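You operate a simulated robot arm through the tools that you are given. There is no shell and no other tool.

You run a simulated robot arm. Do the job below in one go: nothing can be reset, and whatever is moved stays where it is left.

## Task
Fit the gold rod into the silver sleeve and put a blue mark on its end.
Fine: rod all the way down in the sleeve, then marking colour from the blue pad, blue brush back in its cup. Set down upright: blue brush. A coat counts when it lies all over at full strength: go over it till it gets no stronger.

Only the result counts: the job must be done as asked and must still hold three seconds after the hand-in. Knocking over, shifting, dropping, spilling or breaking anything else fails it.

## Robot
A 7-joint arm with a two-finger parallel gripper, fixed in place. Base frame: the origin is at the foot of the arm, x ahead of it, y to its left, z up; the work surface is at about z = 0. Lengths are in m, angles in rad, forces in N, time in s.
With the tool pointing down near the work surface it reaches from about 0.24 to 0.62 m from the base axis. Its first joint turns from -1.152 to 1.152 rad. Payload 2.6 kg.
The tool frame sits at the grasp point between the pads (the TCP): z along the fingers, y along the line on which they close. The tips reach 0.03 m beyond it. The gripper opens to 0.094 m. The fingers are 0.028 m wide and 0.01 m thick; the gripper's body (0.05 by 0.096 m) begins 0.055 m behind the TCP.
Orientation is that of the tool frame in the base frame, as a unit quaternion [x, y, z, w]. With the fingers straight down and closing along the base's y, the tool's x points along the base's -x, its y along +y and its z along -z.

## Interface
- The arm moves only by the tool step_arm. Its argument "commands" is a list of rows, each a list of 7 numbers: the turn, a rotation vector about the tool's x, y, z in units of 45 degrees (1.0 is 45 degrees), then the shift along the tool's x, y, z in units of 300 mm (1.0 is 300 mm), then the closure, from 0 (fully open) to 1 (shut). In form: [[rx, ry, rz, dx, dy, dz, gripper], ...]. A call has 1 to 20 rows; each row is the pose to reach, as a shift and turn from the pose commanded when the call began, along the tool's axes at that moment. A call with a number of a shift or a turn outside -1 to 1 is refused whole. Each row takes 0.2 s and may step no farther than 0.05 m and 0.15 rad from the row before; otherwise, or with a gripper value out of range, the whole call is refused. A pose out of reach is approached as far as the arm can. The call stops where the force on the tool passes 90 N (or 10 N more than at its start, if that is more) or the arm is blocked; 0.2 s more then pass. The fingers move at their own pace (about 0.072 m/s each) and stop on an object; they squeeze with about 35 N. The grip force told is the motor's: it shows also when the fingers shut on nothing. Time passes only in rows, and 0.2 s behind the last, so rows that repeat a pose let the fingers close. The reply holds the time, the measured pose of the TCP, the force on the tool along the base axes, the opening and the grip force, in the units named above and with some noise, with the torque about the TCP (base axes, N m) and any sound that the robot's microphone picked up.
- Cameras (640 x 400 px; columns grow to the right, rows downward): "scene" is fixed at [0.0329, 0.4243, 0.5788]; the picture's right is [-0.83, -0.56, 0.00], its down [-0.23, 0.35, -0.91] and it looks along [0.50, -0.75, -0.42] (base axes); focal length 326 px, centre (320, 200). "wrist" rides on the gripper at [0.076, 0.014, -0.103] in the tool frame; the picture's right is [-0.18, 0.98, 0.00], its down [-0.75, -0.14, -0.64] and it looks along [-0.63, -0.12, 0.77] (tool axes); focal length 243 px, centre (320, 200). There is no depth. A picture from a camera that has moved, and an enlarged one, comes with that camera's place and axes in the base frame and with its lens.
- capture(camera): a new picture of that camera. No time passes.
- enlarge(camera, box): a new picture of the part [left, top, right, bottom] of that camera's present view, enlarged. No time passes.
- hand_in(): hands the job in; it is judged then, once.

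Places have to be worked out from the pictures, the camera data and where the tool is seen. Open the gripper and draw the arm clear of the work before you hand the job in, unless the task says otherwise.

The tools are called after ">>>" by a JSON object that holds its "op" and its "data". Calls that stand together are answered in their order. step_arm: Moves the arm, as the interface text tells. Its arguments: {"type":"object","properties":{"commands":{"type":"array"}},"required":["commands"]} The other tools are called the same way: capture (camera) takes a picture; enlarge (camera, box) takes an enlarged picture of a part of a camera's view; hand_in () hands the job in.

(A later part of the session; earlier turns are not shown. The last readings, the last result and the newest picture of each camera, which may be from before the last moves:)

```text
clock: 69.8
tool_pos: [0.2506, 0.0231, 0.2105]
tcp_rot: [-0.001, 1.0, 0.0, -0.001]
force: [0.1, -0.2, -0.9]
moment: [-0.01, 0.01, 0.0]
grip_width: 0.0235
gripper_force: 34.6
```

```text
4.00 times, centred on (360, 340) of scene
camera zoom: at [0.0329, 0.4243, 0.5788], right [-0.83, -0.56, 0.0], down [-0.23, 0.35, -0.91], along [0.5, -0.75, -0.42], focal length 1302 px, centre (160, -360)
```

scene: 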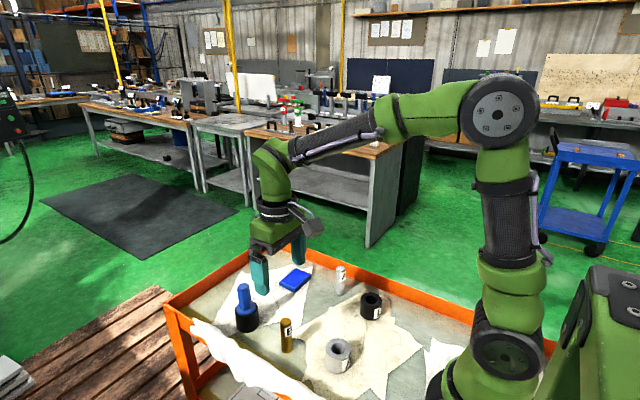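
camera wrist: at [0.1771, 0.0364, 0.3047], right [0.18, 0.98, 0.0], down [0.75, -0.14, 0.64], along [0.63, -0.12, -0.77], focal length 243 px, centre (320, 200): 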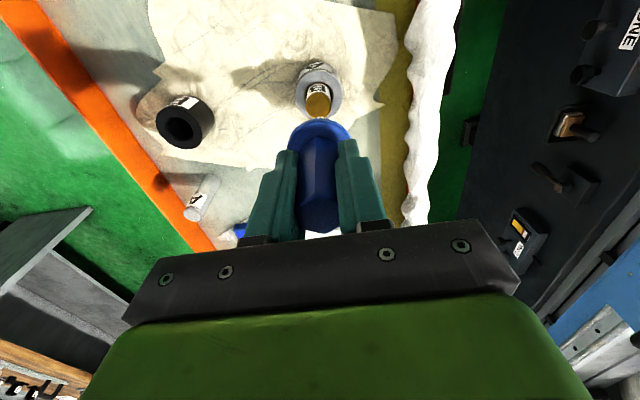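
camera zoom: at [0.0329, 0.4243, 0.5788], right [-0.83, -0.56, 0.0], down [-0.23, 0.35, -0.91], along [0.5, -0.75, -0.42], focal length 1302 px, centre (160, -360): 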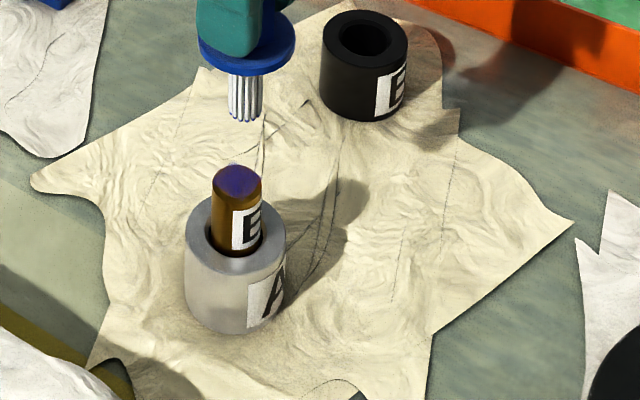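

The paint patch now spans the whole flat face; what remains is strength and the fuzzy edge. The last sweep nudged the sleeve about 1 mm, so from here I'll use vertical dabs only. Reloading again.

>>> {"op": "step_arm", "data": {"commands": [[0, 0, 0, -0.1086, -0.0707, 0, 1], [0, 0, 0, -0.2171, -0.1413, 0, 1], [0, 0, 0, -0.3257, -0.212, 0, 1], [0, 0, 0, -0.4343, -0.2827, 0, 1], [0, 0, 0, -0.5429, -0.3533, 0, 1], [0, 0, 0, -0.6514, -0.424, 0, 1], [0, 0, 0, -0.76, -0.4947, 0, 1], [0, 0, 0, -0.76, -0.4947, 0.15, 1], [0, 0, 0, -0.76, -0.4947, 0.3, 1], [0, 0, 0, -0.76, -0.4947, 0.355, 1], [0, 0, 0, -0.76, -0.4947, 0.3755, 1], [0, 0, 0, -0.76, -0.4947, 0.3755, 1], [0, 0, 0, -0.76, -0.4947, 0.3755, 1], [0, 0, 0, -0.76, -0.5413, 0.355, 1], [0, 0, 0, -0.76, -0.5413, 0.3755, 1], [0, 0, 0, -0.76, -0.5413, 0.3755, 1], [0, 0, 0, -0.76, -0.5413, 0.3755, 1]]}}

>>> {"op": "enlarge", "data": {"camera": "scene", "box": [335, 315, 375, 350]}}

>>> {"op": "capture", "data": {"camera": "scene"}}

```text
clock: 73.4
tool_pos: [0.4788, -0.1402, 0.0967]
tcp_rot: [0.0, 1.0, 0.0, 0.001]
force: [-1.5, 0.0, 4.7]
moment: [0.05, 0.07, -0.03]
grip_width: 0.0233
gripper_force: 34.8
```

```text
11.43 times, centred on (355, 332) of scene
camera zoom: at [0.0329, 0.4243, 0.5788], right [-0.83, -0.56, 0.0], down [-0.23, 0.35, -0.91], along [0.5, -0.75, -0.42], focal length 3721 px, centre (-80, -1314)
```

zoom: 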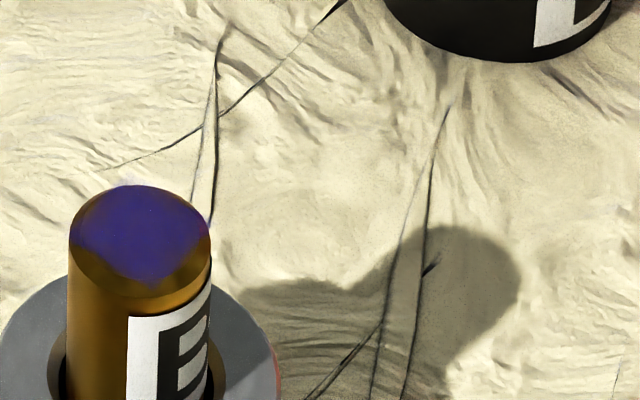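

```text
taken
```

scene: 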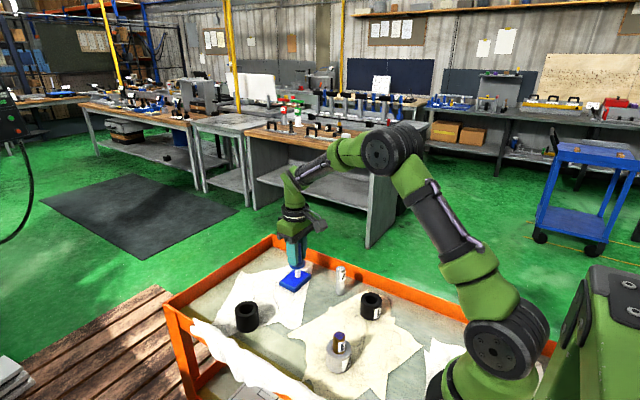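

Loaded. I'll return above the rod end at the re-measured centre (0.2512, 0.0212).

>>> {"op": "step_arm", "data": {"commands": [[0, 0, 0, 0, 0, -0.1, 1], [0, 0, 0, 0, 0, -0.23, 1], [0, 0, 0, 0, 0, -0.36, 1], [0, 0, 0, 0.1, 0.071, -0.36, 1], [0, 0, 0, 0.2, 0.142, -0.36, 1], [0, 0, 0, 0.3, 0.213, -0.36, 1], [0, 0, 0, 0.4, 0.284, -0.36, 1], [0, 0, 0, 0.5, 0.355, -0.36, 1], [0, 0, 0, 0.6, 0.426, -0.36, 1], [0, 0, 0, 0.7, 0.497, -0.36, 1], [0, 0, 0, 0.7577, 0.5373, -0.36, 1], [0, 0, 0, 0.7577, 0.5373, -0.3, 1], [0, 0, 0, 0.7577, 0.5373, -0.245, 1], [0, 0, 0, 0.7577, 0.5373, -0.225, 1], [0, 0, 0, 0.7577, 0.5373, -0.215, 1], [0, 0, 0, 0.7577, 0.5373, -0.214, 1], [0, 0, 0, 0.7577, 0.5373, -0.214, 1]]}}

>>> {"op": "enlarge", "data": {"camera": "scene", "box": [335, 315, 375, 350]}}

```text
clock: 77.0
tool_pos: [0.2521, 0.0226, 0.1609]
tcp_rot: [0.0, 1.0, 0.0, -0.001]
force: [0.0, -0.4, -0.9]
moment: [0.04, 0.0, 0.0]
grip_width: 0.0234
gripper_force: 35.4
```

```text
11.43 times, centred on (355, 332) of scene
camera zoom: at [0.0329, 0.4243, 0.5788], right [-0.83, -0.56, 0.0], down [-0.23, 0.35, -0.91], along [0.5, -0.75, -0.42], focal length 3721 px, centre (-80, -1314)
```

zoom: 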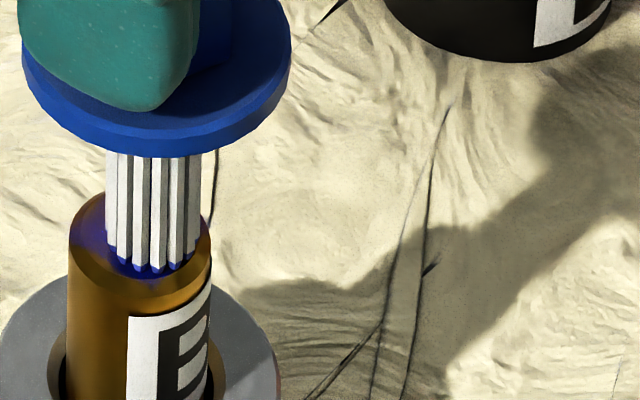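

No force yet at this height, so the brush has slid about 1 mm up in the grip. I'll press at the centre to find the contact force first.

>>> {"op": "step_arm", "data": {"commands": [[0, 0, 0, -0.0027, 0.003, 0.0015, 1], [0, 0, 0, -0.0027, 0.003, 0.003, 1], [0, 0, 0, -0.0027, 0.003, 0.003, 1]]}}

```text
clock: 77.8
tool_pos: [0.2533, 0.0227, 0.1605]
tcp_rot: [0.0, 1.0, 0.0, 0.001]
force: [-2.4, -1.1, 17.4]
moment: [-0.05, 0.2, -0.02]
grip_width: 0.0234
gripper_force: 34.9
```

17 N there. I'll dab in a ring around this centre with slightly lighter pressure, lift, and inspect.

>>> {"op": "step_arm", "data": {"commands": [[0, 0, 0, -0.0117, 0, -0.0115, 1], [0, 0, 0, -0.0117, 0, -0.0005, 1], [0, 0, 0, -0.0117, 0, -0.0005, 1], [0, 0, 0, -0.0058, 0.0101, -0.0115, 1], [0, 0, 0, -0.0058, 0.0101, -0.0005, 1], [0, 0, 0, -0.0058, 0.0101, -0.0005, 1], [0, 0, 0, 0.0058, 0.0101, -0.0115, 1], [0, 0, 0, 0.0058, 0.0101, -0.0005, 1], [0, 0, 0, 0.0058, 0.0101, -0.0005, 1], [0, 0, 0, 0.0117, 0, -0.0115, 1], [0, 0, 0, 0.0117, 0, -0.0005, 1], [0, 0, 0, 0.0117, 0, -0.0005, 1], [0, 0, 0, 0.0058, -0.0101, -0.0115, 1], [0, 0, 0, 0.0058, -0.0101, -0.0005, 1], [0, 0, 0, 0.0058, -0.0101, -0.0005, 1], [0, 0, 0, -0.0058, -0.0101, -0.0115, 1], [0, 0, 0, -0.0058, -0.0101, -0.0005, 1], [0, 0, 0, -0.0058, -0.0101, -0.0005, 1], [0, 0, 0, 0, 0, -0.06, 1], [0, 0, 0, 0, 0, -0.16, 1]]}}

>>> {"op": "enlarge", "data": {"camera": "scene", "box": [335, 315, 375, 350]}}

>>> {"op": "enlarge", "data": {"camera": "wrist", "box": [300, 90, 345, 122]}}

```text
clock: 82.0
tool_pos: [0.2531, 0.0227, 0.209]
tcp_rot: [0.001, 1.0, 0.0, 0.001]
force: [0.3, -0.7, -0.6]
moment: [-0.01, -0.01, -0.01]
grip_width: 0.0234
gripper_force: 34.6
```

```text
11.43 times, centred on (355, 332) of scene
camera zoom: at [0.033, 0.4243, 0.5788], right [-0.83, -0.56, 0.0], down [-0.23, 0.35, -0.91], along [0.5, -0.75, -0.42], focal length 3721 px, centre (-80, -1314)
```

zoom: 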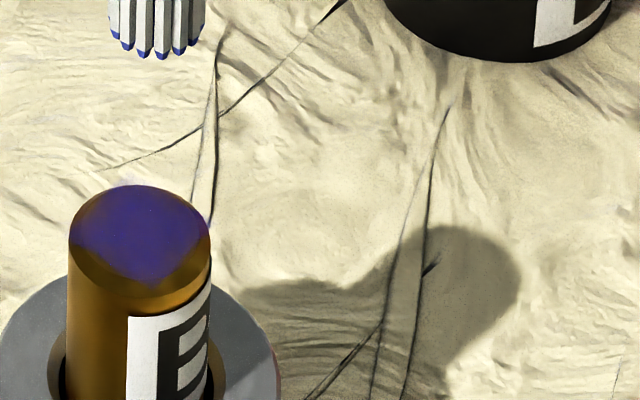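

```text
12.50 times, centred on (322, 106) of wrist
camera zoom: at [0.1753, 0.0359, 0.3104], right [0.18, 0.98, 0.0], down [0.75, -0.14, 0.64], along [0.63, -0.12, -0.77], focal length 3033 px, centre (289, 1375)
```

zoom: 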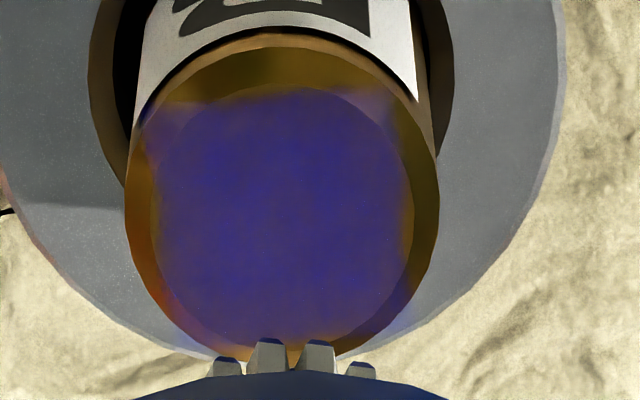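

The colour is still tinted by the gold beneath, so it isn't clearly saturated. I'll reload with three dabs and go over it again, comparing pictures taken with the arm at the pad so the lighting matches.

>>> {"op": "step_arm", "data": {"commands": [[0, 0, 0, -0.1079, -0.0705, 0, 1], [0, 0, 0, -0.2157, -0.1411, 0, 1], [0, 0, 0, -0.3236, -0.2116, 0, 1], [0, 0, 0, -0.4314, -0.2821, 0, 1], [0, 0, 0, -0.5393, -0.3527, 0, 1], [0, 0, 0, -0.6471, -0.4232, 0, 1], [0, 0, 0, -0.755, -0.4937, 0, 1], [0, 0, 0, -0.755, -0.4937, 0.15, 1], [0, 0, 0, -0.755, -0.4937, 0.3, 1], [0, 0, 0, -0.755, -0.4937, 0.355, 1], [0, 0, 0, -0.755, -0.4937, 0.372, 1], [0, 0, 0, -0.755, -0.4937, 0.372, 1], [0, 0, 0, -0.755, -0.4937, 0.372, 1], [0, 0, 0, -0.755, -0.5403, 0.355, 1], [0, 0, 0, -0.755, -0.5403, 0.372, 1], [0, 0, 0, -0.755, -0.5403, 0.372, 1], [0, 0, 0, -0.775, -0.517, 0.355, 1], [0, 0, 0, -0.775, -0.517, 0.372, 1], [0, 0, 0, -0.775, -0.517, 0.372, 1], [0, 0, 0, -0.775, -0.517, 0.372, 1]]}}

>>> {"op": "enlarge", "data": {"camera": "scene", "box": [335, 315, 375, 350]}}

>>> {"op": "enlarge", "data": {"camera": "scene", "box": [270, 245, 370, 345]}}

```text
clock: 86.2
tool_pos: [0.4846, -0.132, 0.0962]
tcp_rot: [0.0, 1.0, 0.001, 0.0]
force: [0.4, -0.2, -0.1]
moment: [-0.01, 0.02, -0.01]
grip_width: 0.0234
gripper_force: 34.9
```

```text
11.43 times, centred on (355, 332) of scene
camera zoom: at [0.0329, 0.4243, 0.5788], right [-0.83, -0.56, 0.0], down [-0.23, 0.35, -0.91], along [0.5, -0.75, -0.42], focal length 3721 px, centre (-80, -1314)
```

zoom: 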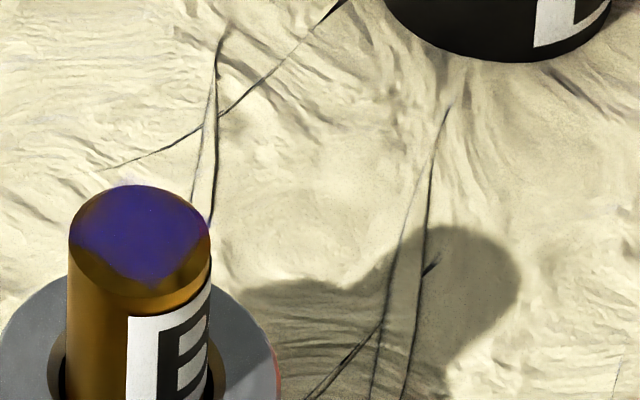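

```text
4.00 times, centred on (320, 295) of scene
camera zoom: at [0.0329, 0.4243, 0.5788], right [-0.83, -0.56, 0.0], down [-0.23, 0.35, -0.91], along [0.5, -0.75, -0.42], focal length 1302 px, centre (320, -180)
```

zoom: 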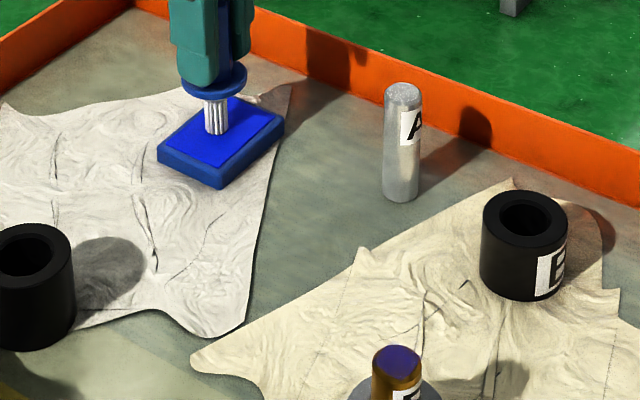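

Contact here is barely there, so I'll press another ~1 mm to load properly.

>>> {"op": "step_arm", "data": {"commands": [[0, 0, 0, 0, 0, 0.002, 1], [0, 0, 0, 0, 0, 0.004, 1], [0, 0, 0, 0, 0, 0.004, 1]]}}

```text
clock: 87.0
tool_pos: [0.4857, -0.1311, 0.0962]
tcp_rot: [0.0, 1.0, -0.001, 0.002]
force: [-3.2, 0.2, 8.8]
moment: [0.01, 0.21, -0.02]
grip_width: 0.0233
gripper_force: 35.3
```

8.8 N: loaded. I'll dab once more beside it and return to the rod end, stopping in light contact.

>>> {"op": "step_arm", "data": {"commands": [[0, 0, 0, 0.02, 0.03, -0.015, 1], [0, 0, 0, 0.02, 0.03, 0, 1], [0, 0, 0, 0.02, 0.03, 0, 1], [0, 0, 0, 0.02, 0.03, -0.1, 1], [0, 0, 0, 0.02, 0.03, -0.23, 1], [0, 0, 0, 0.02, 0.03, -0.36, 1], [0, 0, 0, 0.12, 0.095, -0.36, 1], [0, 0, 0, 0.22, 0.16, -0.36, 1], [0, 0, 0, 0.32, 0.225, -0.36, 1], [0, 0, 0, 0.42, 0.29, -0.36, 1], [0, 0, 0, 0.52, 0.355, -0.36, 1], [0, 0, 0, 0.62, 0.42, -0.36, 1], [0, 0, 0, 0.72, 0.485, -0.36, 1], [0, 0, 0, 0.775, 0.517, -0.36, 1], [0, 0, 0, 0.775, 0.517, -0.3, 1], [0, 0, 0, 0.775, 0.517, -0.24, 1], [0, 0, 0, 0.775, 0.517, -0.22, 1], [0, 0, 0, 0.775, 0.517, -0.2137, 1], [0, 0, 0, 0.775, 0.517, -0.2137, 1]]}}

```text
clock: 91.0
tool_pos: [0.2547, 0.0221, 0.1597]
tcp_rot: [-0.001, 1.0, 0.0, 0.002]
force: [-4.2, -0.7, 28.8]
moment: [-0.14, 0.31, 0.04]
grip_width: 0.0236
gripper_force: 35.3
```

28.8 N is more than needed. I'll ease up 1 mm and make a gentle sweep of 3.5 mm radius, then lift.

>>> {"op": "step_arm", "data": {"commands": [[0, 0, 0, 0, 0, -0.0037, 1], [0, 0, 0, 0, 0, -0.0037, 1], [0, 0, 0, 0.006, 0, -0.0037, 1], [0, 0, 0, 0.0117, 0, -0.0037, 1], [0, 0, 0, 0.0083, 0.0083, -0.0037, 1], [0, 0, 0, 0, 0.0117, -0.0037, 1], [0, 0, 0, -0.0083, 0.0083, -0.0037, 1], [0, 0, 0, -0.0117, 0, -0.0037, 1], [0, 0, 0, -0.0083, -0.0083, -0.0037, 1], [0, 0, 0, 0, -0.0117, -0.0037, 1], [0, 0, 0, 0.0083, -0.0083, -0.0037, 1], [0, 0, 0, 0.0117, 0, -0.0037, 1], [0, 0, 0, 0, 0, -0.0037, 1]]}}

>>> {"op": "enlarge", "data": {"camera": "scene", "box": [335, 315, 375, 350]}}

```text
clock: 93.8
tool_pos: [0.2525, 0.0221, 0.1599]
tcp_rot: [0.0, 1.0, -0.001, 0.001]
force: [2.3, -0.2, 13.6]
moment: [-0.12, -0.31, 0.02]
grip_width: 0.0234
gripper_force: 35.0
```

```text
11.43 times, centred on (355, 332) of scene
camera zoom: at [0.0329, 0.4243, 0.5789], right [-0.83, -0.56, 0.0], down [-0.23, 0.35, -0.91], along [0.5, -0.75, -0.42], focal length 3721 px, centre (-80, -1314)
```

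zoom: 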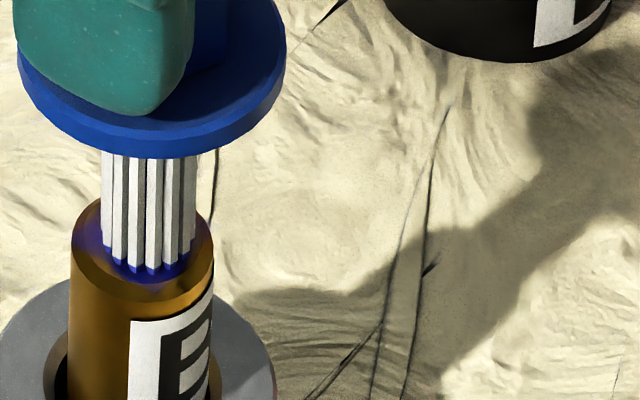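

13.6 N with little side force. I'll lift, return to the pad, reload, and compare the coat in clear light.

>>> {"op": "step_arm", "data": {"commands": [[0, 0, 0, 0, 0, -0.06, 1], [0, 0, 0, 0, 0, -0.16, 1], [0, 0, 0, -0.1079, -0.0705, -0.16, 1], [0, 0, 0, -0.2157, -0.1411, -0.16, 1], [0, 0, 0, -0.3236, -0.2116, -0.16, 1], [0, 0, 0, -0.4314, -0.2821, -0.16, 1], [0, 0, 0, -0.5393, -0.3527, -0.16, 1], [0, 0, 0, -0.6471, -0.4232, -0.16, 1], [0, 0, 0, -0.755, -0.4937, -0.16, 1], [0, 0, 0, -0.755, -0.4937, 0, 1], [0, 0, 0, -0.755, -0.4937, 0.13, 1], [0, 0, 0, -0.755, -0.4937, 0.195, 1], [0, 0, 0, -0.755, -0.4937, 0.2155, 1], [0, 0, 0, -0.755, -0.4937, 0.2165, 1], [0, 0, 0, -0.755, -0.4937, 0.2165, 1], [0, 0, 0, -0.755, -0.5403, 0.2, 1], [0, 0, 0, -0.755, -0.5403, 0.2165, 1], [0, 0, 0, -0.755, -0.5403, 0.2165, 1], [0, 0, 0, -0.755, -0.5403, 0.2165, 1]]}}

>>> {"op": "enlarge", "data": {"camera": "scene", "box": [335, 315, 375, 350]}}

>>> {"op": "enlarge", "data": {"camera": "scene", "box": [270, 245, 370, 345]}}

```text
clock: 97.8
tool_pos: [0.4795, -0.1399, 0.0956]
tcp_rot: [0.0, 1.0, 0.0, 0.0]
force: [-3.0, 0.3, 7.3]
moment: [0.0, 0.11, 0.0]
grip_width: 0.0233
gripper_force: 34.8
```

```text
11.43 times, centred on (355, 332) of scene
camera zoom: at [0.0329, 0.4244, 0.5788], right [-0.83, -0.56, 0.0], down [-0.23, 0.35, -0.91], along [0.5, -0.75, -0.42], focal length 3721 px, centre (-80, -1314)
```

zoom: 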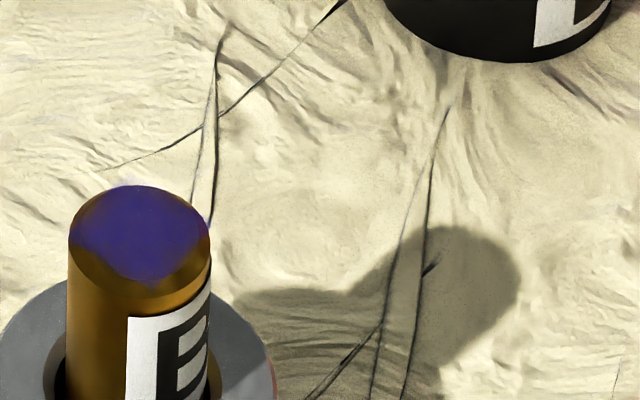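

```text
4.00 times, centred on (320, 295) of scene
camera zoom: at [0.0329, 0.4244, 0.5788], right [-0.83, -0.56, 0.0], down [-0.23, 0.35, -0.91], along [0.5, -0.75, -0.42], focal length 1302 px, centre (320, -180)
```

zoom: 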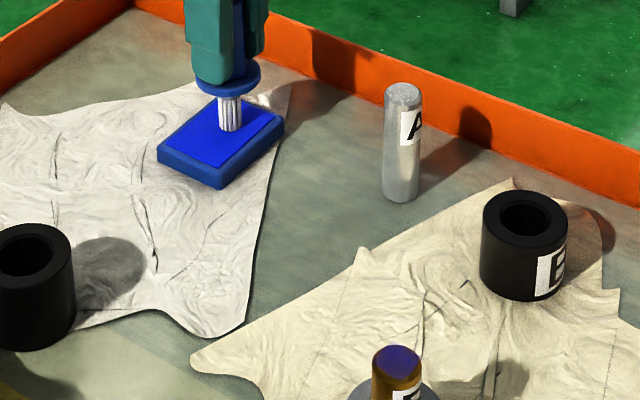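

The coat looks identical to the previous comparison, which suggests saturation. On the way back I'll stop 5 cm ahead of the rod for an unobstructed, near-vertical view of the end.

>>> {"op": "step_arm", "data": {"commands": [[0, 0, 0, 0, 0, -0.1, 1], [0, 0, 0, 0, 0, -0.23, 1], [0, 0, 0, 0, 0, -0.36, 1], [0, 0, 0, 0.085, 0.0772, -0.38, 1], [0, 0, 0, 0.17, 0.1544, -0.38, 1], [0, 0, 0, 0.255, 0.2316, -0.38, 1], [0, 0, 0, 0.34, 0.3087, -0.38, 1], [0, 0, 0, 0.425, 0.386, -0.38, 1], [0, 0, 0, 0.51, 0.463, -0.38, 1], [0, 0, 0, 0.595, 0.5403, -0.38, 1], [0, 0, 0, 0.595, 0.5403, -0.38, 1]]}}

>>> {"op": "capture", "data": {"camera": "wrist"}}

>>> {"op": "enlarge", "data": {"camera": "wrist", "box": [290, 25, 350, 75]}}

```text
clock: 100.2
tool_pos: [0.3, 0.0231, 0.2094]
tcp_rot: [0.001, 1.0, 0.0, 0.0]
force: [0.7, -0.5, -1.1]
moment: [0.0, 0.0, 0.0]
grip_width: 0.0232
gripper_force: 34.9
```

```text
taken
camera wrist: at [0.2227, 0.0368, 0.3111], right [0.18, 0.98, 0.0], down [0.75, -0.14, 0.64], along [0.63, -0.12, -0.77], focal length 243 px, centre (320, 200)
```

wrist: 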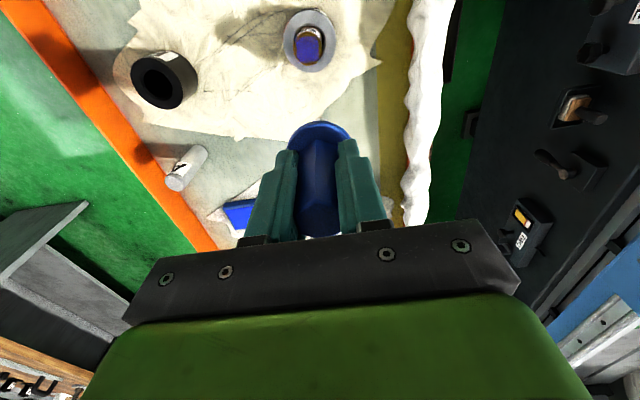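

```text
8.00 times, centred on (320, 50) of wrist
camera zoom: at [0.2227, 0.0368, 0.3111], right [0.18, 0.98, 0.0], down [0.75, -0.14, 0.64], along [0.63, -0.12, -0.77], focal length 1941 px, centre (320, 1400)
```

zoom: 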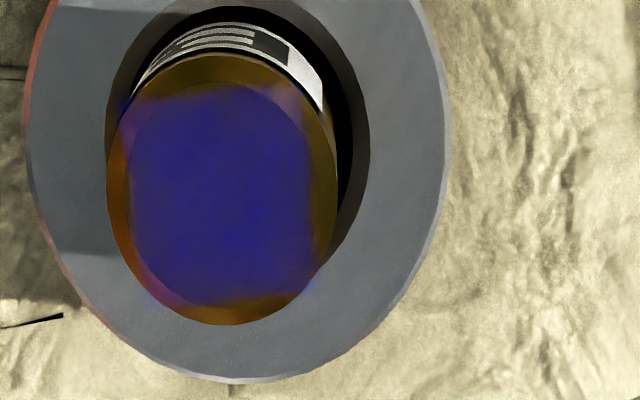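

Very clear: the blue is solid over the flat face, with only the extreme left, right and bottom edges fuzzy. With the fresh load I'll dab with 4 mm offsets toward each edge and the centre, then return for the same view.

>>> {"op": "step_arm", "data": {"commands": [[0, 0, 0, 0.16, -0.0053, 0, 1], [0, 0, 0, 0.16, 0.008, 0.1, 1], [0, 0, 0, 0.16, 0.008, 0.153, 1], [0, 0, 0, 0.16, 0.008, 0.1637, 1], [0, 0, 0, 0.16, 0.008, 0.1637, 1], [0, 0, 0, 0.16, -0.0186, 0.153, 1], [0, 0, 0, 0.16, -0.0186, 0.1637, 1], [0, 0, 0, 0.16, -0.0186, 0.1637, 1], [0, 0, 0, 0.147, -0.0053, 0.153, 1], [0, 0, 0, 0.147, -0.0053, 0.1637, 1], [0, 0, 0, 0.147, -0.0053, 0.1637, 1], [0, 0, 0, 0.173, -0.0053, 0.153, 1], [0, 0, 0, 0.173, -0.0053, 0.1637, 1], [0, 0, 0, 0.173, -0.0053, 0.1637, 1], [0, 0, 0, 0.16, -0.0053, 0.153, 1], [0, 0, 0, 0.16, -0.0053, 0.1637, 1], [0, 0, 0, 0.16, -0.0053, 0.1637, 1]]}}

>>> {"op": "step_arm", "data": {"commands": [[0, 0, 0, 0, 0, -0.05, 1], [0, 0, 0, 0, 0, -0.1637, 1], [0, 0, 0, -0.08, 0, -0.1637, 1], [0, 0, 0, -0.16, 0.0053, -0.1637, 1], [0, 0, 0, -0.16, 0.0053, -0.1637, 1]]}}

>>> {"op": "enlarge", "data": {"camera": "wrist", "box": [290, 25, 350, 75]}}

```text
clock: 103.8
tool_pos: [0.2514, 0.021, 0.16]
tcp_rot: [0.001, 1.0, 0.0, 0.0]
force: [-1.0, -0.3, -0.7]
moment: [0.03, -0.01, 0.0]
grip_width: 0.0236
gripper_force: 35.3
```

```text
clock: 105.0
tool_pos: [0.3019, 0.0235, 0.2106]
tcp_rot: [0.0, 1.0, 0.0, 0.0]
force: [-0.5, -0.4, -1.0]
moment: [0.0, 0.01, 0.0]
grip_width: 0.0235
gripper_force: 35.1
```

```text
8.00 times, centred on (320, 50) of wrist
camera zoom: at [0.2241, 0.0358, 0.3127], right [0.18, 0.98, 0.0], down [0.75, -0.14, 0.64], along [0.63, -0.12, -0.77], focal length 1941 px, centre (320, 1400)
```

zoom: 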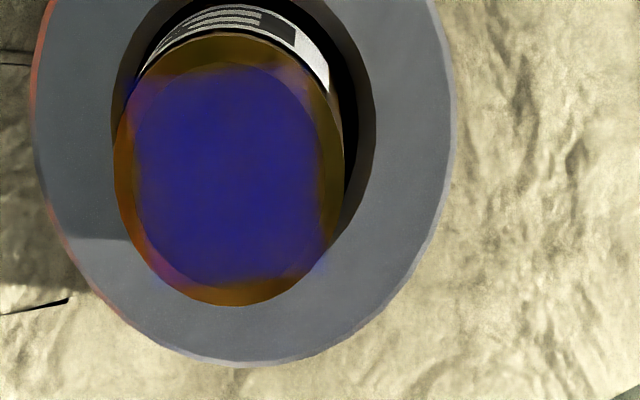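

The last dab showed no force, so that pass probably didn't touch. I'll repeat it about 0.8 mm deeper and check the force at the end.

>>> {"op": "step_arm", "data": {"commands": [[0, 0, 0, 0.08, 0, 0, 1], [0, 0, 0, 0.16, 0.008, 0.05, 1], [0, 0, 0, 0.16, 0.008, 0.153, 1], [0, 0, 0, 0.16, 0.008, 0.1665, 1], [0, 0, 0, 0.16, 0.008, 0.1665, 1], [0, 0, 0, 0.16, 0.008, 0.1665, 1]]}}

```text
clock: 106.4
tool_pos: [0.2534, 0.0266, 0.1597]
tcp_rot: [0.0, 1.0, 0.0, 0.0]
force: [-0.3, 0.2, 0.1]
moment: [0.0, 0.0, 0.01]
grip_width: 0.0233
gripper_force: 34.9
```

Still no force. I'll lower gradually by another 1–1.5 mm to find contact.

>>> {"op": "step_arm", "data": {"commands": [[0, 0, 0, 0, 0, 0.0015, 1], [0, 0, 0, 0, 0, 0.003, 1], [0, 0, 0, 0, 0, 0.003, 1]]}}

>>> {"op": "enlarge", "data": {"camera": "scene", "box": [335, 315, 375, 350]}}

```text
clock: 107.2
tool_pos: [0.2537, 0.0261, 0.1601]
tcp_rot: [-0.001, 1.0, 0.0, 0.001]
force: [-2.4, 1.3, 24.4]
moment: [0.04, 0.21, 0.01]
grip_width: 0.0234
gripper_force: 34.8
```

```text
11.43 times, centred on (355, 332) of scene
camera zoom: at [0.0329, 0.4243, 0.5789], right [-0.83, -0.56, 0.0], down [-0.23, 0.35, -0.91], along [0.5, -0.75, -0.42], focal length 3721 px, centre (-80, -1314)
```

zoom: 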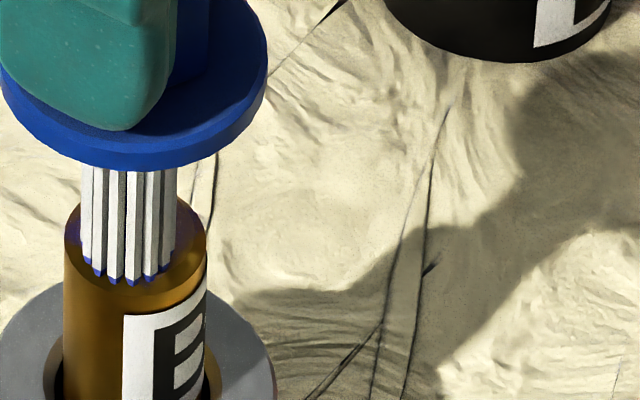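

24 N there, which is good contact. I'll do the other edge dabs and the centre at slightly lighter pressure, then go to the viewing spot.

>>> {"op": "step_arm", "data": {"commands": [[0, 0, 0, 0, -0.0133, -0.012, 1], [0, 0, 0, 0, -0.0266, -0.0005, 1], [0, 0, 0, 0, -0.0266, -0.0005, 1], [0, 0, 0, 0, -0.0266, -0.0005, 1], [0, 0, 0, -0.0133, -0.0133, -0.012, 1], [0, 0, 0, -0.0133, -0.0133, -0.0005, 1], [0, 0, 0, -0.0133, -0.0133, -0.0005, 1], [0, 0, 0, -0.0133, -0.0133, -0.0005, 1], [0, 0, 0, 0.0133, -0.0133, -0.012, 1], [0, 0, 0, 0.0133, -0.0133, -0.0005, 1], [0, 0, 0, 0.0133, -0.0133, -0.0005, 1], [0, 0, 0, 0.0133, -0.0133, -0.0005, 1], [0, 0, 0, 0, -0.0133, -0.012, 1], [0, 0, 0, 0, -0.0133, -0.0005, 1], [0, 0, 0, 0, -0.0133, -0.0005, 1], [0, 0, 0, 0, -0.0133, -0.0005, 1]]}}

>>> {"op": "step_arm", "data": {"commands": [[0, 0, 0, 0, 0, -0.05, 1], [0, 0, 0, 0, 0, -0.1695, 1], [0, 0, 0, -0.08, 0, -0.1695, 1], [0, 0, 0, -0.16, 0.0053, -0.1695, 1], [0, 0, 0, -0.16, 0.0053, -0.1695, 1]]}}

>>> {"op": "enlarge", "data": {"camera": "wrist", "box": [290, 25, 350, 75]}}

```text
clock: 110.6
tool_pos: [0.2539, 0.021, 0.1593]
tcp_rot: [-0.001, 1.0, 0.0, 0.002]
force: [-3.1, 0.0, 22.1]
moment: [-0.03, 0.19, -0.01]
grip_width: 0.0232
gripper_force: 35.1
```

```text
clock: 111.8
tool_pos: [0.3, 0.0242, 0.2099]
tcp_rot: [-0.001, 1.0, 0.0, 0.001]
force: [0.1, 0.1, -0.9]
moment: [-0.01, -0.03, -0.02]
grip_width: 0.0236
gripper_force: 34.8
```

```text
8.00 times, centred on (320, 50) of wrist
camera zoom: at [0.2228, 0.0362, 0.3116], right [0.18, 0.98, 0.0], down [0.75, -0.14, 0.64], along [0.63, -0.12, -0.77], focal length 1941 px, centre (320, 1400)
```

zoom: 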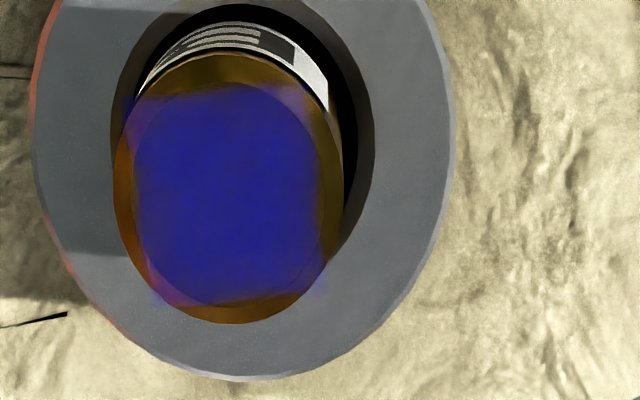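

Noticeably stronger and more even, so it wasn't saturated yet. Another reload and pass.

>>> {"op": "step_arm", "data": {"commands": [[0, 0, 0, -0.0992, -0.0823, 0, 1], [0, 0, 0, -0.1983, -0.1646, 0, 1], [0, 0, 0, -0.2975, -0.2469, 0, 1], [0, 0, 0, -0.3967, -0.3291, 0, 1], [0, 0, 0, -0.4958, -0.4114, 0, 1], [0, 0, 0, -0.595, -0.4937, 0, 1], [0, 0, 0, -0.595, -0.4937, 0.15, 1], [0, 0, 0, -0.595, -0.4937, 0.3, 1], [0, 0, 0, -0.595, -0.4937, 0.36, 1], [0, 0, 0, -0.595, -0.4937, 0.3825, 1], [0, 0, 0, -0.595, -0.4937, 0.3825, 1], [0, 0, 0, -0.595, -0.4937, 0.3825, 1]]}}

```text
clock: 114.4
tool_pos: [0.4796, -0.1241, 0.0951]
tcp_rot: [-0.001, 1.0, 0.0, 0.0]
force: [-2.0, 0.6, 11.0]
moment: [0.05, 0.1, 0.01]
grip_width: 0.0236
gripper_force: 35.1
```

Good load (11 N). Second dab beside it, then back to the rod end and press at the centre.

>>> {"op": "step_arm", "data": {"commands": [[0, 0, 0, 0, -0.045, -0.015, 1], [0, 0, 0, 0, -0.045, 0, 1], [0, 0, 0, 0, -0.045, 0, 1], [0, 0, 0, 0, -0.045, -0.1, 1], [0, 0, 0, 0, -0.045, -0.23, 1], [0, 0, 0, 0, -0.045, -0.36, 1], [0, 0, 0, 0.1, 0.025, -0.36, 1], [0, 0, 0, 0.2, 0.095, -0.36, 1], [0, 0, 0, 0.3, 0.165, -0.36, 1], [0, 0, 0, 0.4, 0.235, -0.36, 1], [0, 0, 0, 0.5, 0.305, -0.36, 1], [0, 0, 0, 0.6, 0.375, -0.36, 1], [0, 0, 0, 0.7, 0.445, -0.36, 1], [0, 0, 0, 0.755, 0.4883, -0.36, 1], [0, 0, 0, 0.755, 0.4883, -0.3, 1], [0, 0, 0, 0.755, 0.4883, -0.24, 1], [0, 0, 0, 0.755, 0.4883, -0.219, 1], [0, 0, 0, 0.755, 0.4883, -0.213, 1], [0, 0, 0, 0.755, 0.4883, -0.213, 1], [0, 0, 0, 0.755, 0.4883, -0.213, 1]]}}

```text
clock: 118.6
tool_pos: [0.2533, 0.0208, 0.1592]
tcp_rot: [0.001, 1.0, 0.0, 0.001]
force: [-0.1, -1.5, 5.6]
moment: [-0.06, -0.04, 0.0]
grip_width: 0.0233
gripper_force: 35.0
```

5.6 N here. Now the edge dabs slightly deeper, then the viewing spot.

>>> {"op": "step_arm", "data": {"commands": [[0, 0, 0, 0, 0.0143, -0.01, 1], [0, 0, 0, 0, 0.0143, 0.0015, 1], [0, 0, 0, 0, 0.0143, 0.0015, 1], [0, 0, 0, 0, 0.0143, 0.0015, 1], [0, 0, 0, 0, -0.0143, -0.01, 1], [0, 0, 0, 0, -0.0143, 0.0015, 1], [0, 0, 0, 0, -0.0143, 0.0015, 1], [0, 0, 0, 0, -0.0143, 0.0015, 1], [0, 0, 0, -0.0143, 0, -0.01, 1], [0, 0, 0, -0.0143, 0, 0.0015, 1], [0, 0, 0, -0.0143, 0, 0.0015, 1], [0, 0, 0, -0.0143, 0, 0.0015, 1], [0, 0, 0, 0.0143, 0, -0.01, 1], [0, 0, 0, 0.0143, 0, 0.0015, 1], [0, 0, 0, 0.0143, 0, 0.0015, 1], [0, 0, 0, 0.0143, 0, 0.0015, 1], [0, 0, 0, 0, 0, -0.01, 1], [0, 0, 0, 0, 0, 0.0015, 1], [0, 0, 0, 0, 0, 0.0015, 1], [0, 0, 0, 0, 0, 0.0015, 1]]}}

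>>> {"op": "step_arm", "data": {"commands": [[0, 0, 0, 0, 0, -0.05, 1], [0, 0, 0, 0, 0, -0.171, 1], [0, 0, 0, -0.08, 0, -0.171, 1], [0, 0, 0, -0.16, 0.0053, -0.171, 1], [0, 0, 0, -0.16, 0.0053, -0.171, 1]]}}

>>> {"op": "enlarge", "data": {"camera": "wrist", "box": [290, 25, 350, 75]}}

```text
clock: 122.8
tool_pos: [0.2539, 0.0227, 0.1574]
tcp_rot: [0.0, 1.0, 0.001, 0.001]
force: [-5.0, -1.2, 29.2]
moment: [-0.04, 0.43, -0.02]
grip_width: 0.0235
gripper_force: 34.8
```

```text
clock: 124.0
tool_pos: [0.3016, 0.0238, 0.2106]
tcp_rot: [0.0, 1.0, 0.0, 0.001]
force: [0.2, 0.0, -1.2]
moment: [-0.04, -0.02, -0.02]
grip_width: 0.0234
gripper_force: 35.4
```

```text
8.00 times, centred on (320, 50) of wrist
camera zoom: at [0.2242, 0.0372, 0.3125], right [0.18, 0.98, 0.0], down [0.75, -0.14, 0.64], along [0.63, -0.12, -0.77], focal length 1941 px, centre (320, 1400)
```

zoom: 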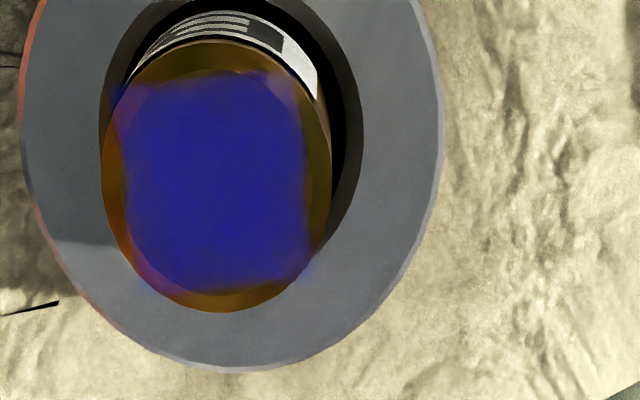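

Very close to the previous view, slightly bluer. One more full cycle to confirm it gets no stronger.

>>> {"op": "step_arm", "data": {"commands": [[0, 0, 0, -0.0992, -0.0823, 0, 1], [0, 0, 0, -0.1983, -0.1646, 0, 1], [0, 0, 0, -0.2975, -0.2469, 0, 1], [0, 0, 0, -0.3967, -0.3291, 0, 1], [0, 0, 0, -0.4958, -0.4114, 0, 1], [0, 0, 0, -0.595, -0.4937, 0, 1], [0, 0, 0, -0.595, -0.4937, 0.15, 1], [0, 0, 0, -0.595, -0.4937, 0.3, 1], [0, 0, 0, -0.595, -0.4937, 0.36, 1], [0, 0, 0, -0.595, -0.4937, 0.384, 1], [0, 0, 0, -0.595, -0.4937, 0.384, 1], [0, 0, 0, -0.595, -0.4937, 0.384, 1]]}}

```text
clock: 126.6
tool_pos: [0.4813, -0.1221, 0.094]
tcp_rot: [0.0, 1.0, 0.001, 0.0]
force: [-2.7, 0.1, 8.5]
moment: [-0.03, 0.07, 0.03]
grip_width: 0.0236
gripper_force: 35.1
```

8.5 N. Second dab, then back to the rod end centre.

>>> {"op": "step_arm", "data": {"commands": [[0, 0, 0, 0, -0.045, -0.015, 1], [0, 0, 0, 0, -0.045, 0, 1], [0, 0, 0, 0, -0.045, 0, 1], [0, 0, 0, 0, -0.045, -0.1, 1], [0, 0, 0, 0, -0.045, -0.23, 1], [0, 0, 0, 0, -0.045, -0.36, 1], [0, 0, 0, 0.1, 0.025, -0.36, 1], [0, 0, 0, 0.2, 0.095, -0.36, 1], [0, 0, 0, 0.3, 0.165, -0.36, 1], [0, 0, 0, 0.4, 0.235, -0.36, 1], [0, 0, 0, 0.5, 0.305, -0.36, 1], [0, 0, 0, 0.6, 0.375, -0.36, 1], [0, 0, 0, 0.7, 0.445, -0.36, 1], [0, 0, 0, 0.755, 0.4883, -0.36, 1], [0, 0, 0, 0.755, 0.4883, -0.3, 1], [0, 0, 0, 0.755, 0.4883, -0.24, 1], [0, 0, 0, 0.755, 0.4883, -0.219, 1], [0, 0, 0, 0.755, 0.4883, -0.2123, 1], [0, 0, 0, 0.755, 0.4883, -0.2123, 1], [0, 0, 0, 0.755, 0.4883, -0.2123, 1]]}}

```text
clock: 130.8
tool_pos: [0.2532, 0.0221, 0.1578]
tcp_rot: [0.0, 1.0, 0.0, 0.001]
force: [0.5, 0.6, 2.3]
moment: [-0.02, -0.05, -0.01]
grip_width: 0.0236
gripper_force: 35.0
```

Light contact (2.3 N). Ring dabs again with diagonals this time, then view.

>>> {"op": "step_arm", "data": {"commands": [[0, 0, 0, 0.0105, 0.0105, -0.01, 1], [0, 0, 0, 0.0105, 0.0105, 0.0018, 1], [0, 0, 0, 0.0105, 0.0105, 0.0018, 1], [0, 0, 0, 0.0105, 0.0105, 0.0018, 1], [0, 0, 0, -0.0105, 0.0105, -0.01, 1], [0, 0, 0, -0.0105, 0.0105, 0.0018, 1], [0, 0, 0, -0.0105, 0.0105, 0.0018, 1], [0, 0, 0, -0.0105, 0.0105, 0.0018, 1], [0, 0, 0, -0.0105, -0.0105, -0.01, 1], [0, 0, 0, -0.0105, -0.0105, 0.0018, 1], [0, 0, 0, -0.0105, -0.0105, 0.0018, 1], [0, 0, 0, -0.0105, -0.0105, 0.0018, 1], [0, 0, 0, 0.0105, -0.0105, -0.01, 1], [0, 0, 0, 0.0105, -0.0105, 0.0018, 1], [0, 0, 0, 0.0105, -0.0105, 0.0018, 1], [0, 0, 0, 0.0105, -0.0105, 0.0018, 1], [0, 0, 0, 0, 0, -0.01, 1], [0, 0, 0, 0, 0, 0.0018, 1], [0, 0, 0, 0, 0, 0.0018, 1], [0, 0, 0, 0, 0, 0.0018, 1]]}}

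>>> {"op": "step_arm", "data": {"commands": [[0, 0, 0, 0, 0, -0.05, 1], [0, 0, 0, 0, 0, -0.1738, 1], [0, 0, 0, -0.08, 0, -0.1738, 1], [0, 0, 0, -0.16, 0.0053, -0.1738, 1], [0, 0, 0, -0.16, 0.0053, -0.1738, 1]]}}

>>> {"op": "enlarge", "data": {"camera": "wrist", "box": [290, 25, 350, 75]}}

>>> {"op": "enlarge", "data": {"camera": "scene", "box": [335, 315, 375, 350]}}

```text
clock: 135.0
tool_pos: [0.2531, 0.0219, 0.1588]
tcp_rot: [0.0, 1.0, 0.0, 0.001]
force: [-1.4, 0.7, 4.9]
moment: [0.02, 0.06, 0.02]
grip_width: 0.0232
gripper_force: 35.3
```

```text
clock: 136.2
tool_pos: [0.2984, 0.0253, 0.2089]
tcp_rot: [0.001, 1.0, 0.0, 0.0]
force: [-0.7, 1.1, -0.5]
moment: [-0.03, 0.0, 0.02]
grip_width: 0.0234
gripper_force: 34.9
```

```text
8.00 times, centred on (320, 50) of wrist
camera zoom: at [0.2217, 0.0383, 0.3112], right [0.18, 0.98, 0.0], down [0.75, -0.14, 0.64], along [0.63, -0.12, -0.77], focal length 1941 px, centre (320, 1400)
```

zoom: 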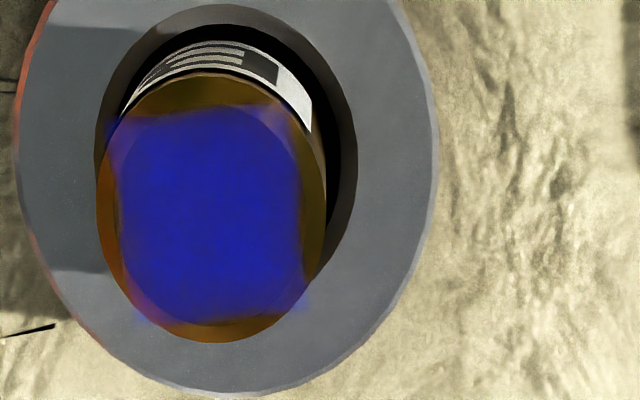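

```text
11.43 times, centred on (355, 332) of scene
camera zoom: at [0.033, 0.4243, 0.5788], right [-0.83, -0.56, 0.0], down [-0.23, 0.35, -0.91], along [0.5, -0.75, -0.42], focal length 3721 px, centre (-80, -1314)
```

zoom: 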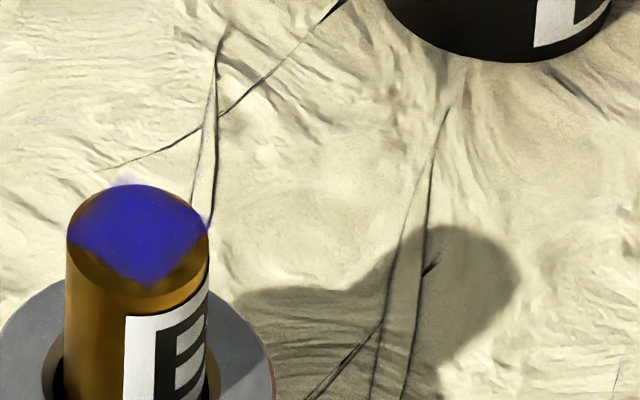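

It is still getting stronger (clearly bluer in the scene view), so I'll keep cycling: reload.

>>> {"op": "step_arm", "data": {"commands": [[0, 0, 0, -0.0992, -0.0823, 0, 1], [0, 0, 0, -0.1983, -0.1646, 0, 1], [0, 0, 0, -0.2975, -0.2469, 0, 1], [0, 0, 0, -0.3967, -0.3291, 0, 1], [0, 0, 0, -0.4958, -0.4114, 0, 1], [0, 0, 0, -0.595, -0.4937, 0, 1], [0, 0, 0, -0.595, -0.4937, 0.15, 1], [0, 0, 0, -0.595, -0.4937, 0.3, 1], [0, 0, 0, -0.595, -0.4937, 0.36, 1], [0, 0, 0, -0.595, -0.4937, 0.3857, 1], [0, 0, 0, -0.595, -0.4937, 0.3857, 1], [0, 0, 0, -0.595, -0.4937, 0.3857, 1], [0, 0, 0, -0.595, -0.5387, 0.37, 1], [0, 0, 0, -0.595, -0.5387, 0.3857, 1], [0, 0, 0, -0.595, -0.5387, 0.3857, 1], [0, 0, 0, -0.595, -0.5387, 0.3857, 1]]}}

```text
clock: 139.6
tool_pos: [0.4783, -0.1373, 0.094]
tcp_rot: [0.0, 1.0, 0.0, 0.0]
force: [-2.3, 0.5, 9.2]
moment: [0.02, 0.13, 0.02]
grip_width: 0.0234
gripper_force: 35.4
```

9 N. Back to the rod end centre.

>>> {"op": "step_arm", "data": {"commands": [[0, 0, 0, 0, 0, -0.1, 1], [0, 0, 0, 0, 0, -0.23, 1], [0, 0, 0, 0, 0, -0.36, 1], [0, 0, 0, 0.1, 0.0706, -0.36, 1], [0, 0, 0, 0.2, 0.1413, -0.36, 1], [0, 0, 0, 0.3, 0.212, -0.36, 1], [0, 0, 0, 0.4, 0.2825, -0.36, 1], [0, 0, 0, 0.5, 0.3532, -0.36, 1], [0, 0, 0, 0.6, 0.4238, -0.36, 1], [0, 0, 0, 0.7, 0.4945, -0.36, 1], [0, 0, 0, 0.755, 0.5333, -0.36, 1], [0, 0, 0, 0.755, 0.5333, -0.3, 1], [0, 0, 0, 0.755, 0.5333, -0.24, 1], [0, 0, 0, 0.755, 0.5333, -0.219, 1], [0, 0, 0, 0.755, 0.5333, -0.2115, 1], [0, 0, 0, 0.755, 0.5333, -0.2115, 1], [0, 0, 0, 0.755, 0.5333, -0.2115, 1]]}}

```text
clock: 143.2
tool_pos: [0.2514, 0.0215, 0.1575]
tcp_rot: [0.0, 1.0, 0.0, -0.001]
force: [0.9, -0.4, 2.6]
moment: [0.0, -0.04, -0.02]
grip_width: 0.0234
gripper_force: 35.0
```

2.6 N. I'll do a light continuous sweep (≈8 N) including the edges, then view.

>>> {"op": "step_arm", "data": {"commands": [[0, 0, 0, 0, 0, 0.0012, 1], [0, 0, 0, 0.007, 0, 0.0012, 1], [0, 0, 0, 0.014, 0, 0.0012, 1], [0, 0, 0, 0.0101, 0.0101, 0.0012, 1], [0, 0, 0, 0, 0.0143, 0.0012, 1], [0, 0, 0, -0.0101, 0.0101, 0.0012, 1], [0, 0, 0, -0.0143, 0, 0.0012, 1], [0, 0, 0, -0.0101, -0.0101, 0.0012, 1], [0, 0, 0, 0, -0.0143, 0.0012, 1], [0, 0, 0, 0.0101, -0.0101, 0.0012, 1], [0, 0, 0, 0.0143, 0, 0.0012, 1], [0, 0, 0, 0.0101, 0.0101, 0.0012, 1], [0, 0, 0, 0, 0.0143, 0.0012, 1], [0, 0, 0, -0.0101, 0.0101, 0.0012, 1], [0, 0, 0, -0.0143, 0, 0.0012, 1], [0, 0, 0, -0.0101, -0.0101, 0.0012, 1], [0, 0, 0, 0, -0.0143, 0.0012, 1], [0, 0, 0, 0, 0, 0.0012, 1]]}}

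>>> {"op": "step_arm", "data": {"commands": [[0, 0, 0, 0, 0, -0.05, 1], [0, 0, 0, 0, 0, -0.1753, 1], [0, 0, 0, -0.08, 0, -0.1753, 1], [0, 0, 0, -0.16, 0.0053, -0.1753, 1], [0, 0, 0, -0.16, 0.0053, -0.1753, 1]]}}

>>> {"op": "enlarge", "data": {"camera": "wrist", "box": [290, 25, 350, 75]}}

>>> {"op": "enlarge", "data": {"camera": "scene", "box": [335, 315, 375, 350]}}

```text
clock: 147.0
tool_pos: [0.2529, 0.0205, 0.157]
tcp_rot: [-0.001, 1.0, -0.001, 0.0]
force: [2.5, 0.6, 15.1]
moment: [0.12, -0.28, -0.04]
grip_width: 0.0233
gripper_force: 34.7
```

```text
clock: 148.2
tool_pos: [0.3022, 0.0229, 0.2101]
tcp_rot: [0.0, 1.0, 0.0, 0.0]
force: [0.6, 0.4, -0.6]
moment: [0.01, 0.01, 0.01]
grip_width: 0.0231
gripper_force: 34.8
```

```text
8.00 times, centred on (320, 50) of wrist
camera zoom: at [0.2245, 0.0366, 0.3119], right [0.18, 0.98, 0.0], down [0.75, -0.14, 0.64], along [0.63, -0.12, -0.77], focal length 1941 px, centre (320, 1400)
```

zoom: 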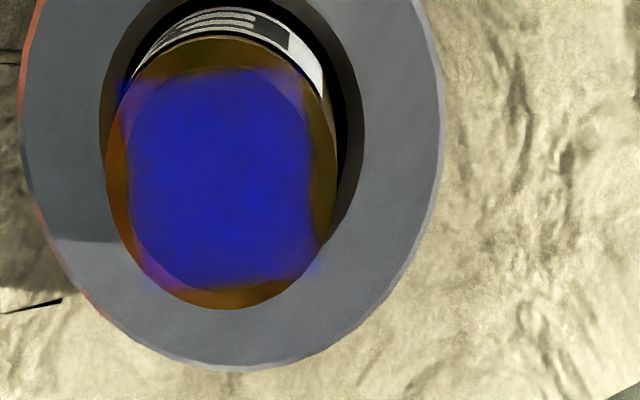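

```text
11.43 times, centred on (355, 332) of scene
camera zoom: at [0.033, 0.4243, 0.5788], right [-0.83, -0.56, 0.0], down [-0.23, 0.35, -0.91], along [0.5, -0.75, -0.42], focal length 3721 px, centre (-80, -1314)
```

zoom: 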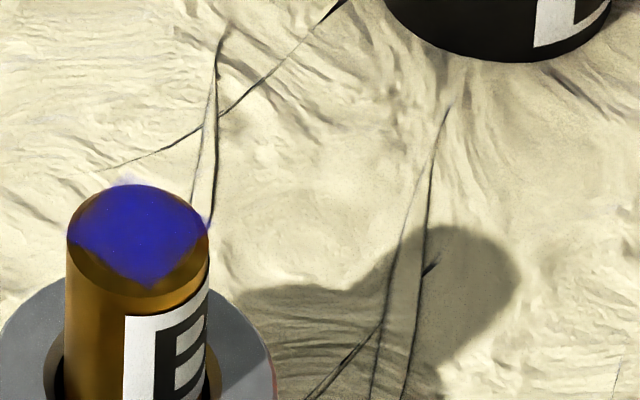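

Both views look nearly unchanged now. One more cycle for certainty: reload.

>>> {"op": "step_arm", "data": {"commands": [[0, 0, 0, -0.0992, -0.0823, 0, 1], [0, 0, 0, -0.1983, -0.1646, 0, 1], [0, 0, 0, -0.2975, -0.2469, 0, 1], [0, 0, 0, -0.3967, -0.3291, 0, 1], [0, 0, 0, -0.4958, -0.4114, 0, 1], [0, 0, 0, -0.595, -0.4937, 0, 1], [0, 0, 0, -0.595, -0.4937, 0.15, 1], [0, 0, 0, -0.595, -0.4937, 0.3, 1], [0, 0, 0, -0.595, -0.4937, 0.36, 1], [0, 0, 0, -0.595, -0.4937, 0.3867, 1], [0, 0, 0, -0.595, -0.4937, 0.3867, 1], [0, 0, 0, -0.595, -0.4937, 0.3867, 1], [0, 0, 0, -0.595, -0.5387, 0.37, 1], [0, 0, 0, -0.595, -0.5387, 0.3867, 1], [0, 0, 0, -0.595, -0.5387, 0.3867, 1], [0, 0, 0, -0.595, -0.5387, 0.3867, 1]]}}

>>> {"op": "enlarge", "data": {"camera": "scene", "box": [270, 245, 370, 345]}}

>>> {"op": "step_arm", "data": {"commands": [[0, 0, 0, 0, 0, -0.1, 1], [0, 0, 0, 0, 0, -0.23, 1], [0, 0, 0, 0, 0, -0.36, 1], [0, 0, 0, 0.1, 0.0706, -0.36, 1], [0, 0, 0, 0.2, 0.1413, -0.36, 1], [0, 0, 0, 0.3, 0.212, -0.36, 1], [0, 0, 0, 0.4, 0.2825, -0.36, 1], [0, 0, 0, 0.5, 0.3532, -0.36, 1], [0, 0, 0, 0.6, 0.4238, -0.36, 1], [0, 0, 0, 0.7, 0.4945, -0.36, 1], [0, 0, 0, 0.755, 0.5333, -0.36, 1], [0, 0, 0, 0.755, 0.5333, -0.3, 1], [0, 0, 0, 0.755, 0.5333, -0.24, 1], [0, 0, 0, 0.755, 0.5333, -0.219, 1], [0, 0, 0, 0.755, 0.5333, -0.2115, 1], [0, 0, 0, 0.755, 0.5333, -0.2115, 1], [0, 0, 0, 0.755, 0.5333, -0.2115, 1]]}}

```text
clock: 151.6
tool_pos: [0.479, -0.1397, 0.0927]
tcp_rot: [0.0, 1.0, 0.0, 0.0]
force: [0.0, -0.3, -1.4]
moment: [0.01, 0.0, -0.03]
grip_width: 0.0233
gripper_force: 35.4
```

```text
4.00 times, centred on (320, 295) of scene
camera zoom: at [0.0329, 0.4243, 0.5788], right [-0.83, -0.56, 0.0], down [-0.23, 0.35, -0.91], along [0.5, -0.75, -0.42], focal length 1302 px, centre (320, -180)
```

zoom: 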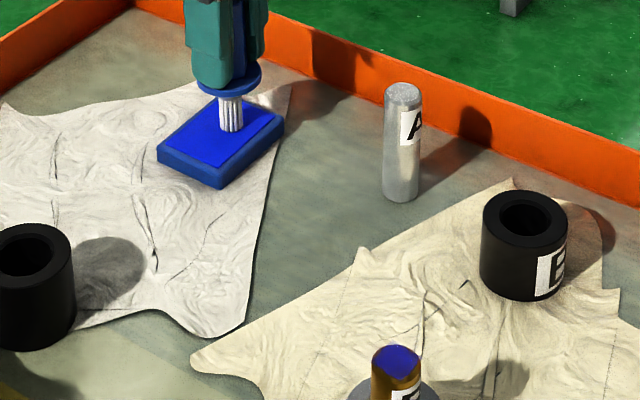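

```text
clock: 155.2
tool_pos: [0.253, 0.022, 0.1576]
tcp_rot: [0.0, 1.0, 0.0, 0.0]
force: [-0.2, 0.1, -0.2]
moment: [-0.02, -0.03, 0.0]
grip_width: 0.0235
gripper_force: 35.2
```

No force at this height: the brush has crept up the grip by about 5 mm in total. I'll press a further 0.8 mm and check.

>>> {"op": "step_arm", "data": {"commands": [[0, 0, 0, 0, 0, 0.0015, 1], [0, 0, 0, 0, 0, 0.0027, 1], [0, 0, 0, 0, 0, 0.0027, 1]]}}

```text
clock: 156.0
tool_pos: [0.254, 0.0204, 0.1562]
tcp_rot: [0.001, 1.0, -0.001, 0.0]
force: [-0.1, 0.2, -0.9]
moment: [0.03, 0.0, 0.0]
grip_width: 0.0234
gripper_force: 35.0
```

Still free; continuing down in small steps.

>>> {"op": "step_arm", "data": {"commands": [[0, 0, 0, 0, 0, 0.0015, 1], [0, 0, 0, 0, 0, 0.003, 1], [0, 0, 0, 0, 0, 0.003, 1]]}}

>>> {"op": "enlarge", "data": {"camera": "scene", "box": [335, 315, 375, 350]}}

```text
clock: 156.8
tool_pos: [0.2525, 0.0225, 0.1548]
tcp_rot: [0.0, 1.0, 0.0, 0.001]
force: [-1.6, -1.7, 18.3]
moment: [-0.14, 0.09, 0.0]
grip_width: 0.0236
gripper_force: 35.6
```

```text
11.43 times, centred on (355, 332) of scene
camera zoom: at [0.0329, 0.4243, 0.5789], right [-0.83, -0.56, 0.0], down [-0.23, 0.35, -0.91], along [0.5, -0.75, -0.42], focal length 3721 px, centre (-80, -1314)
```

zoom: 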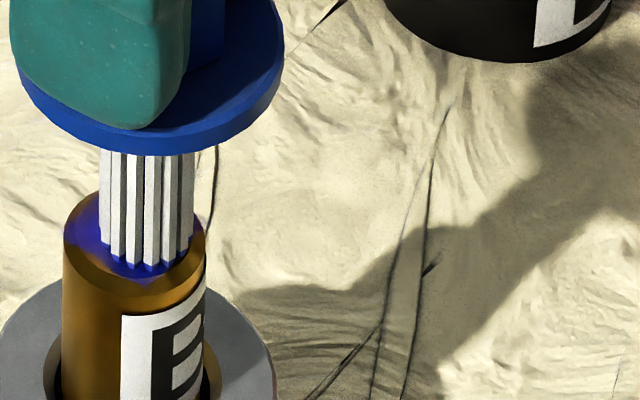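

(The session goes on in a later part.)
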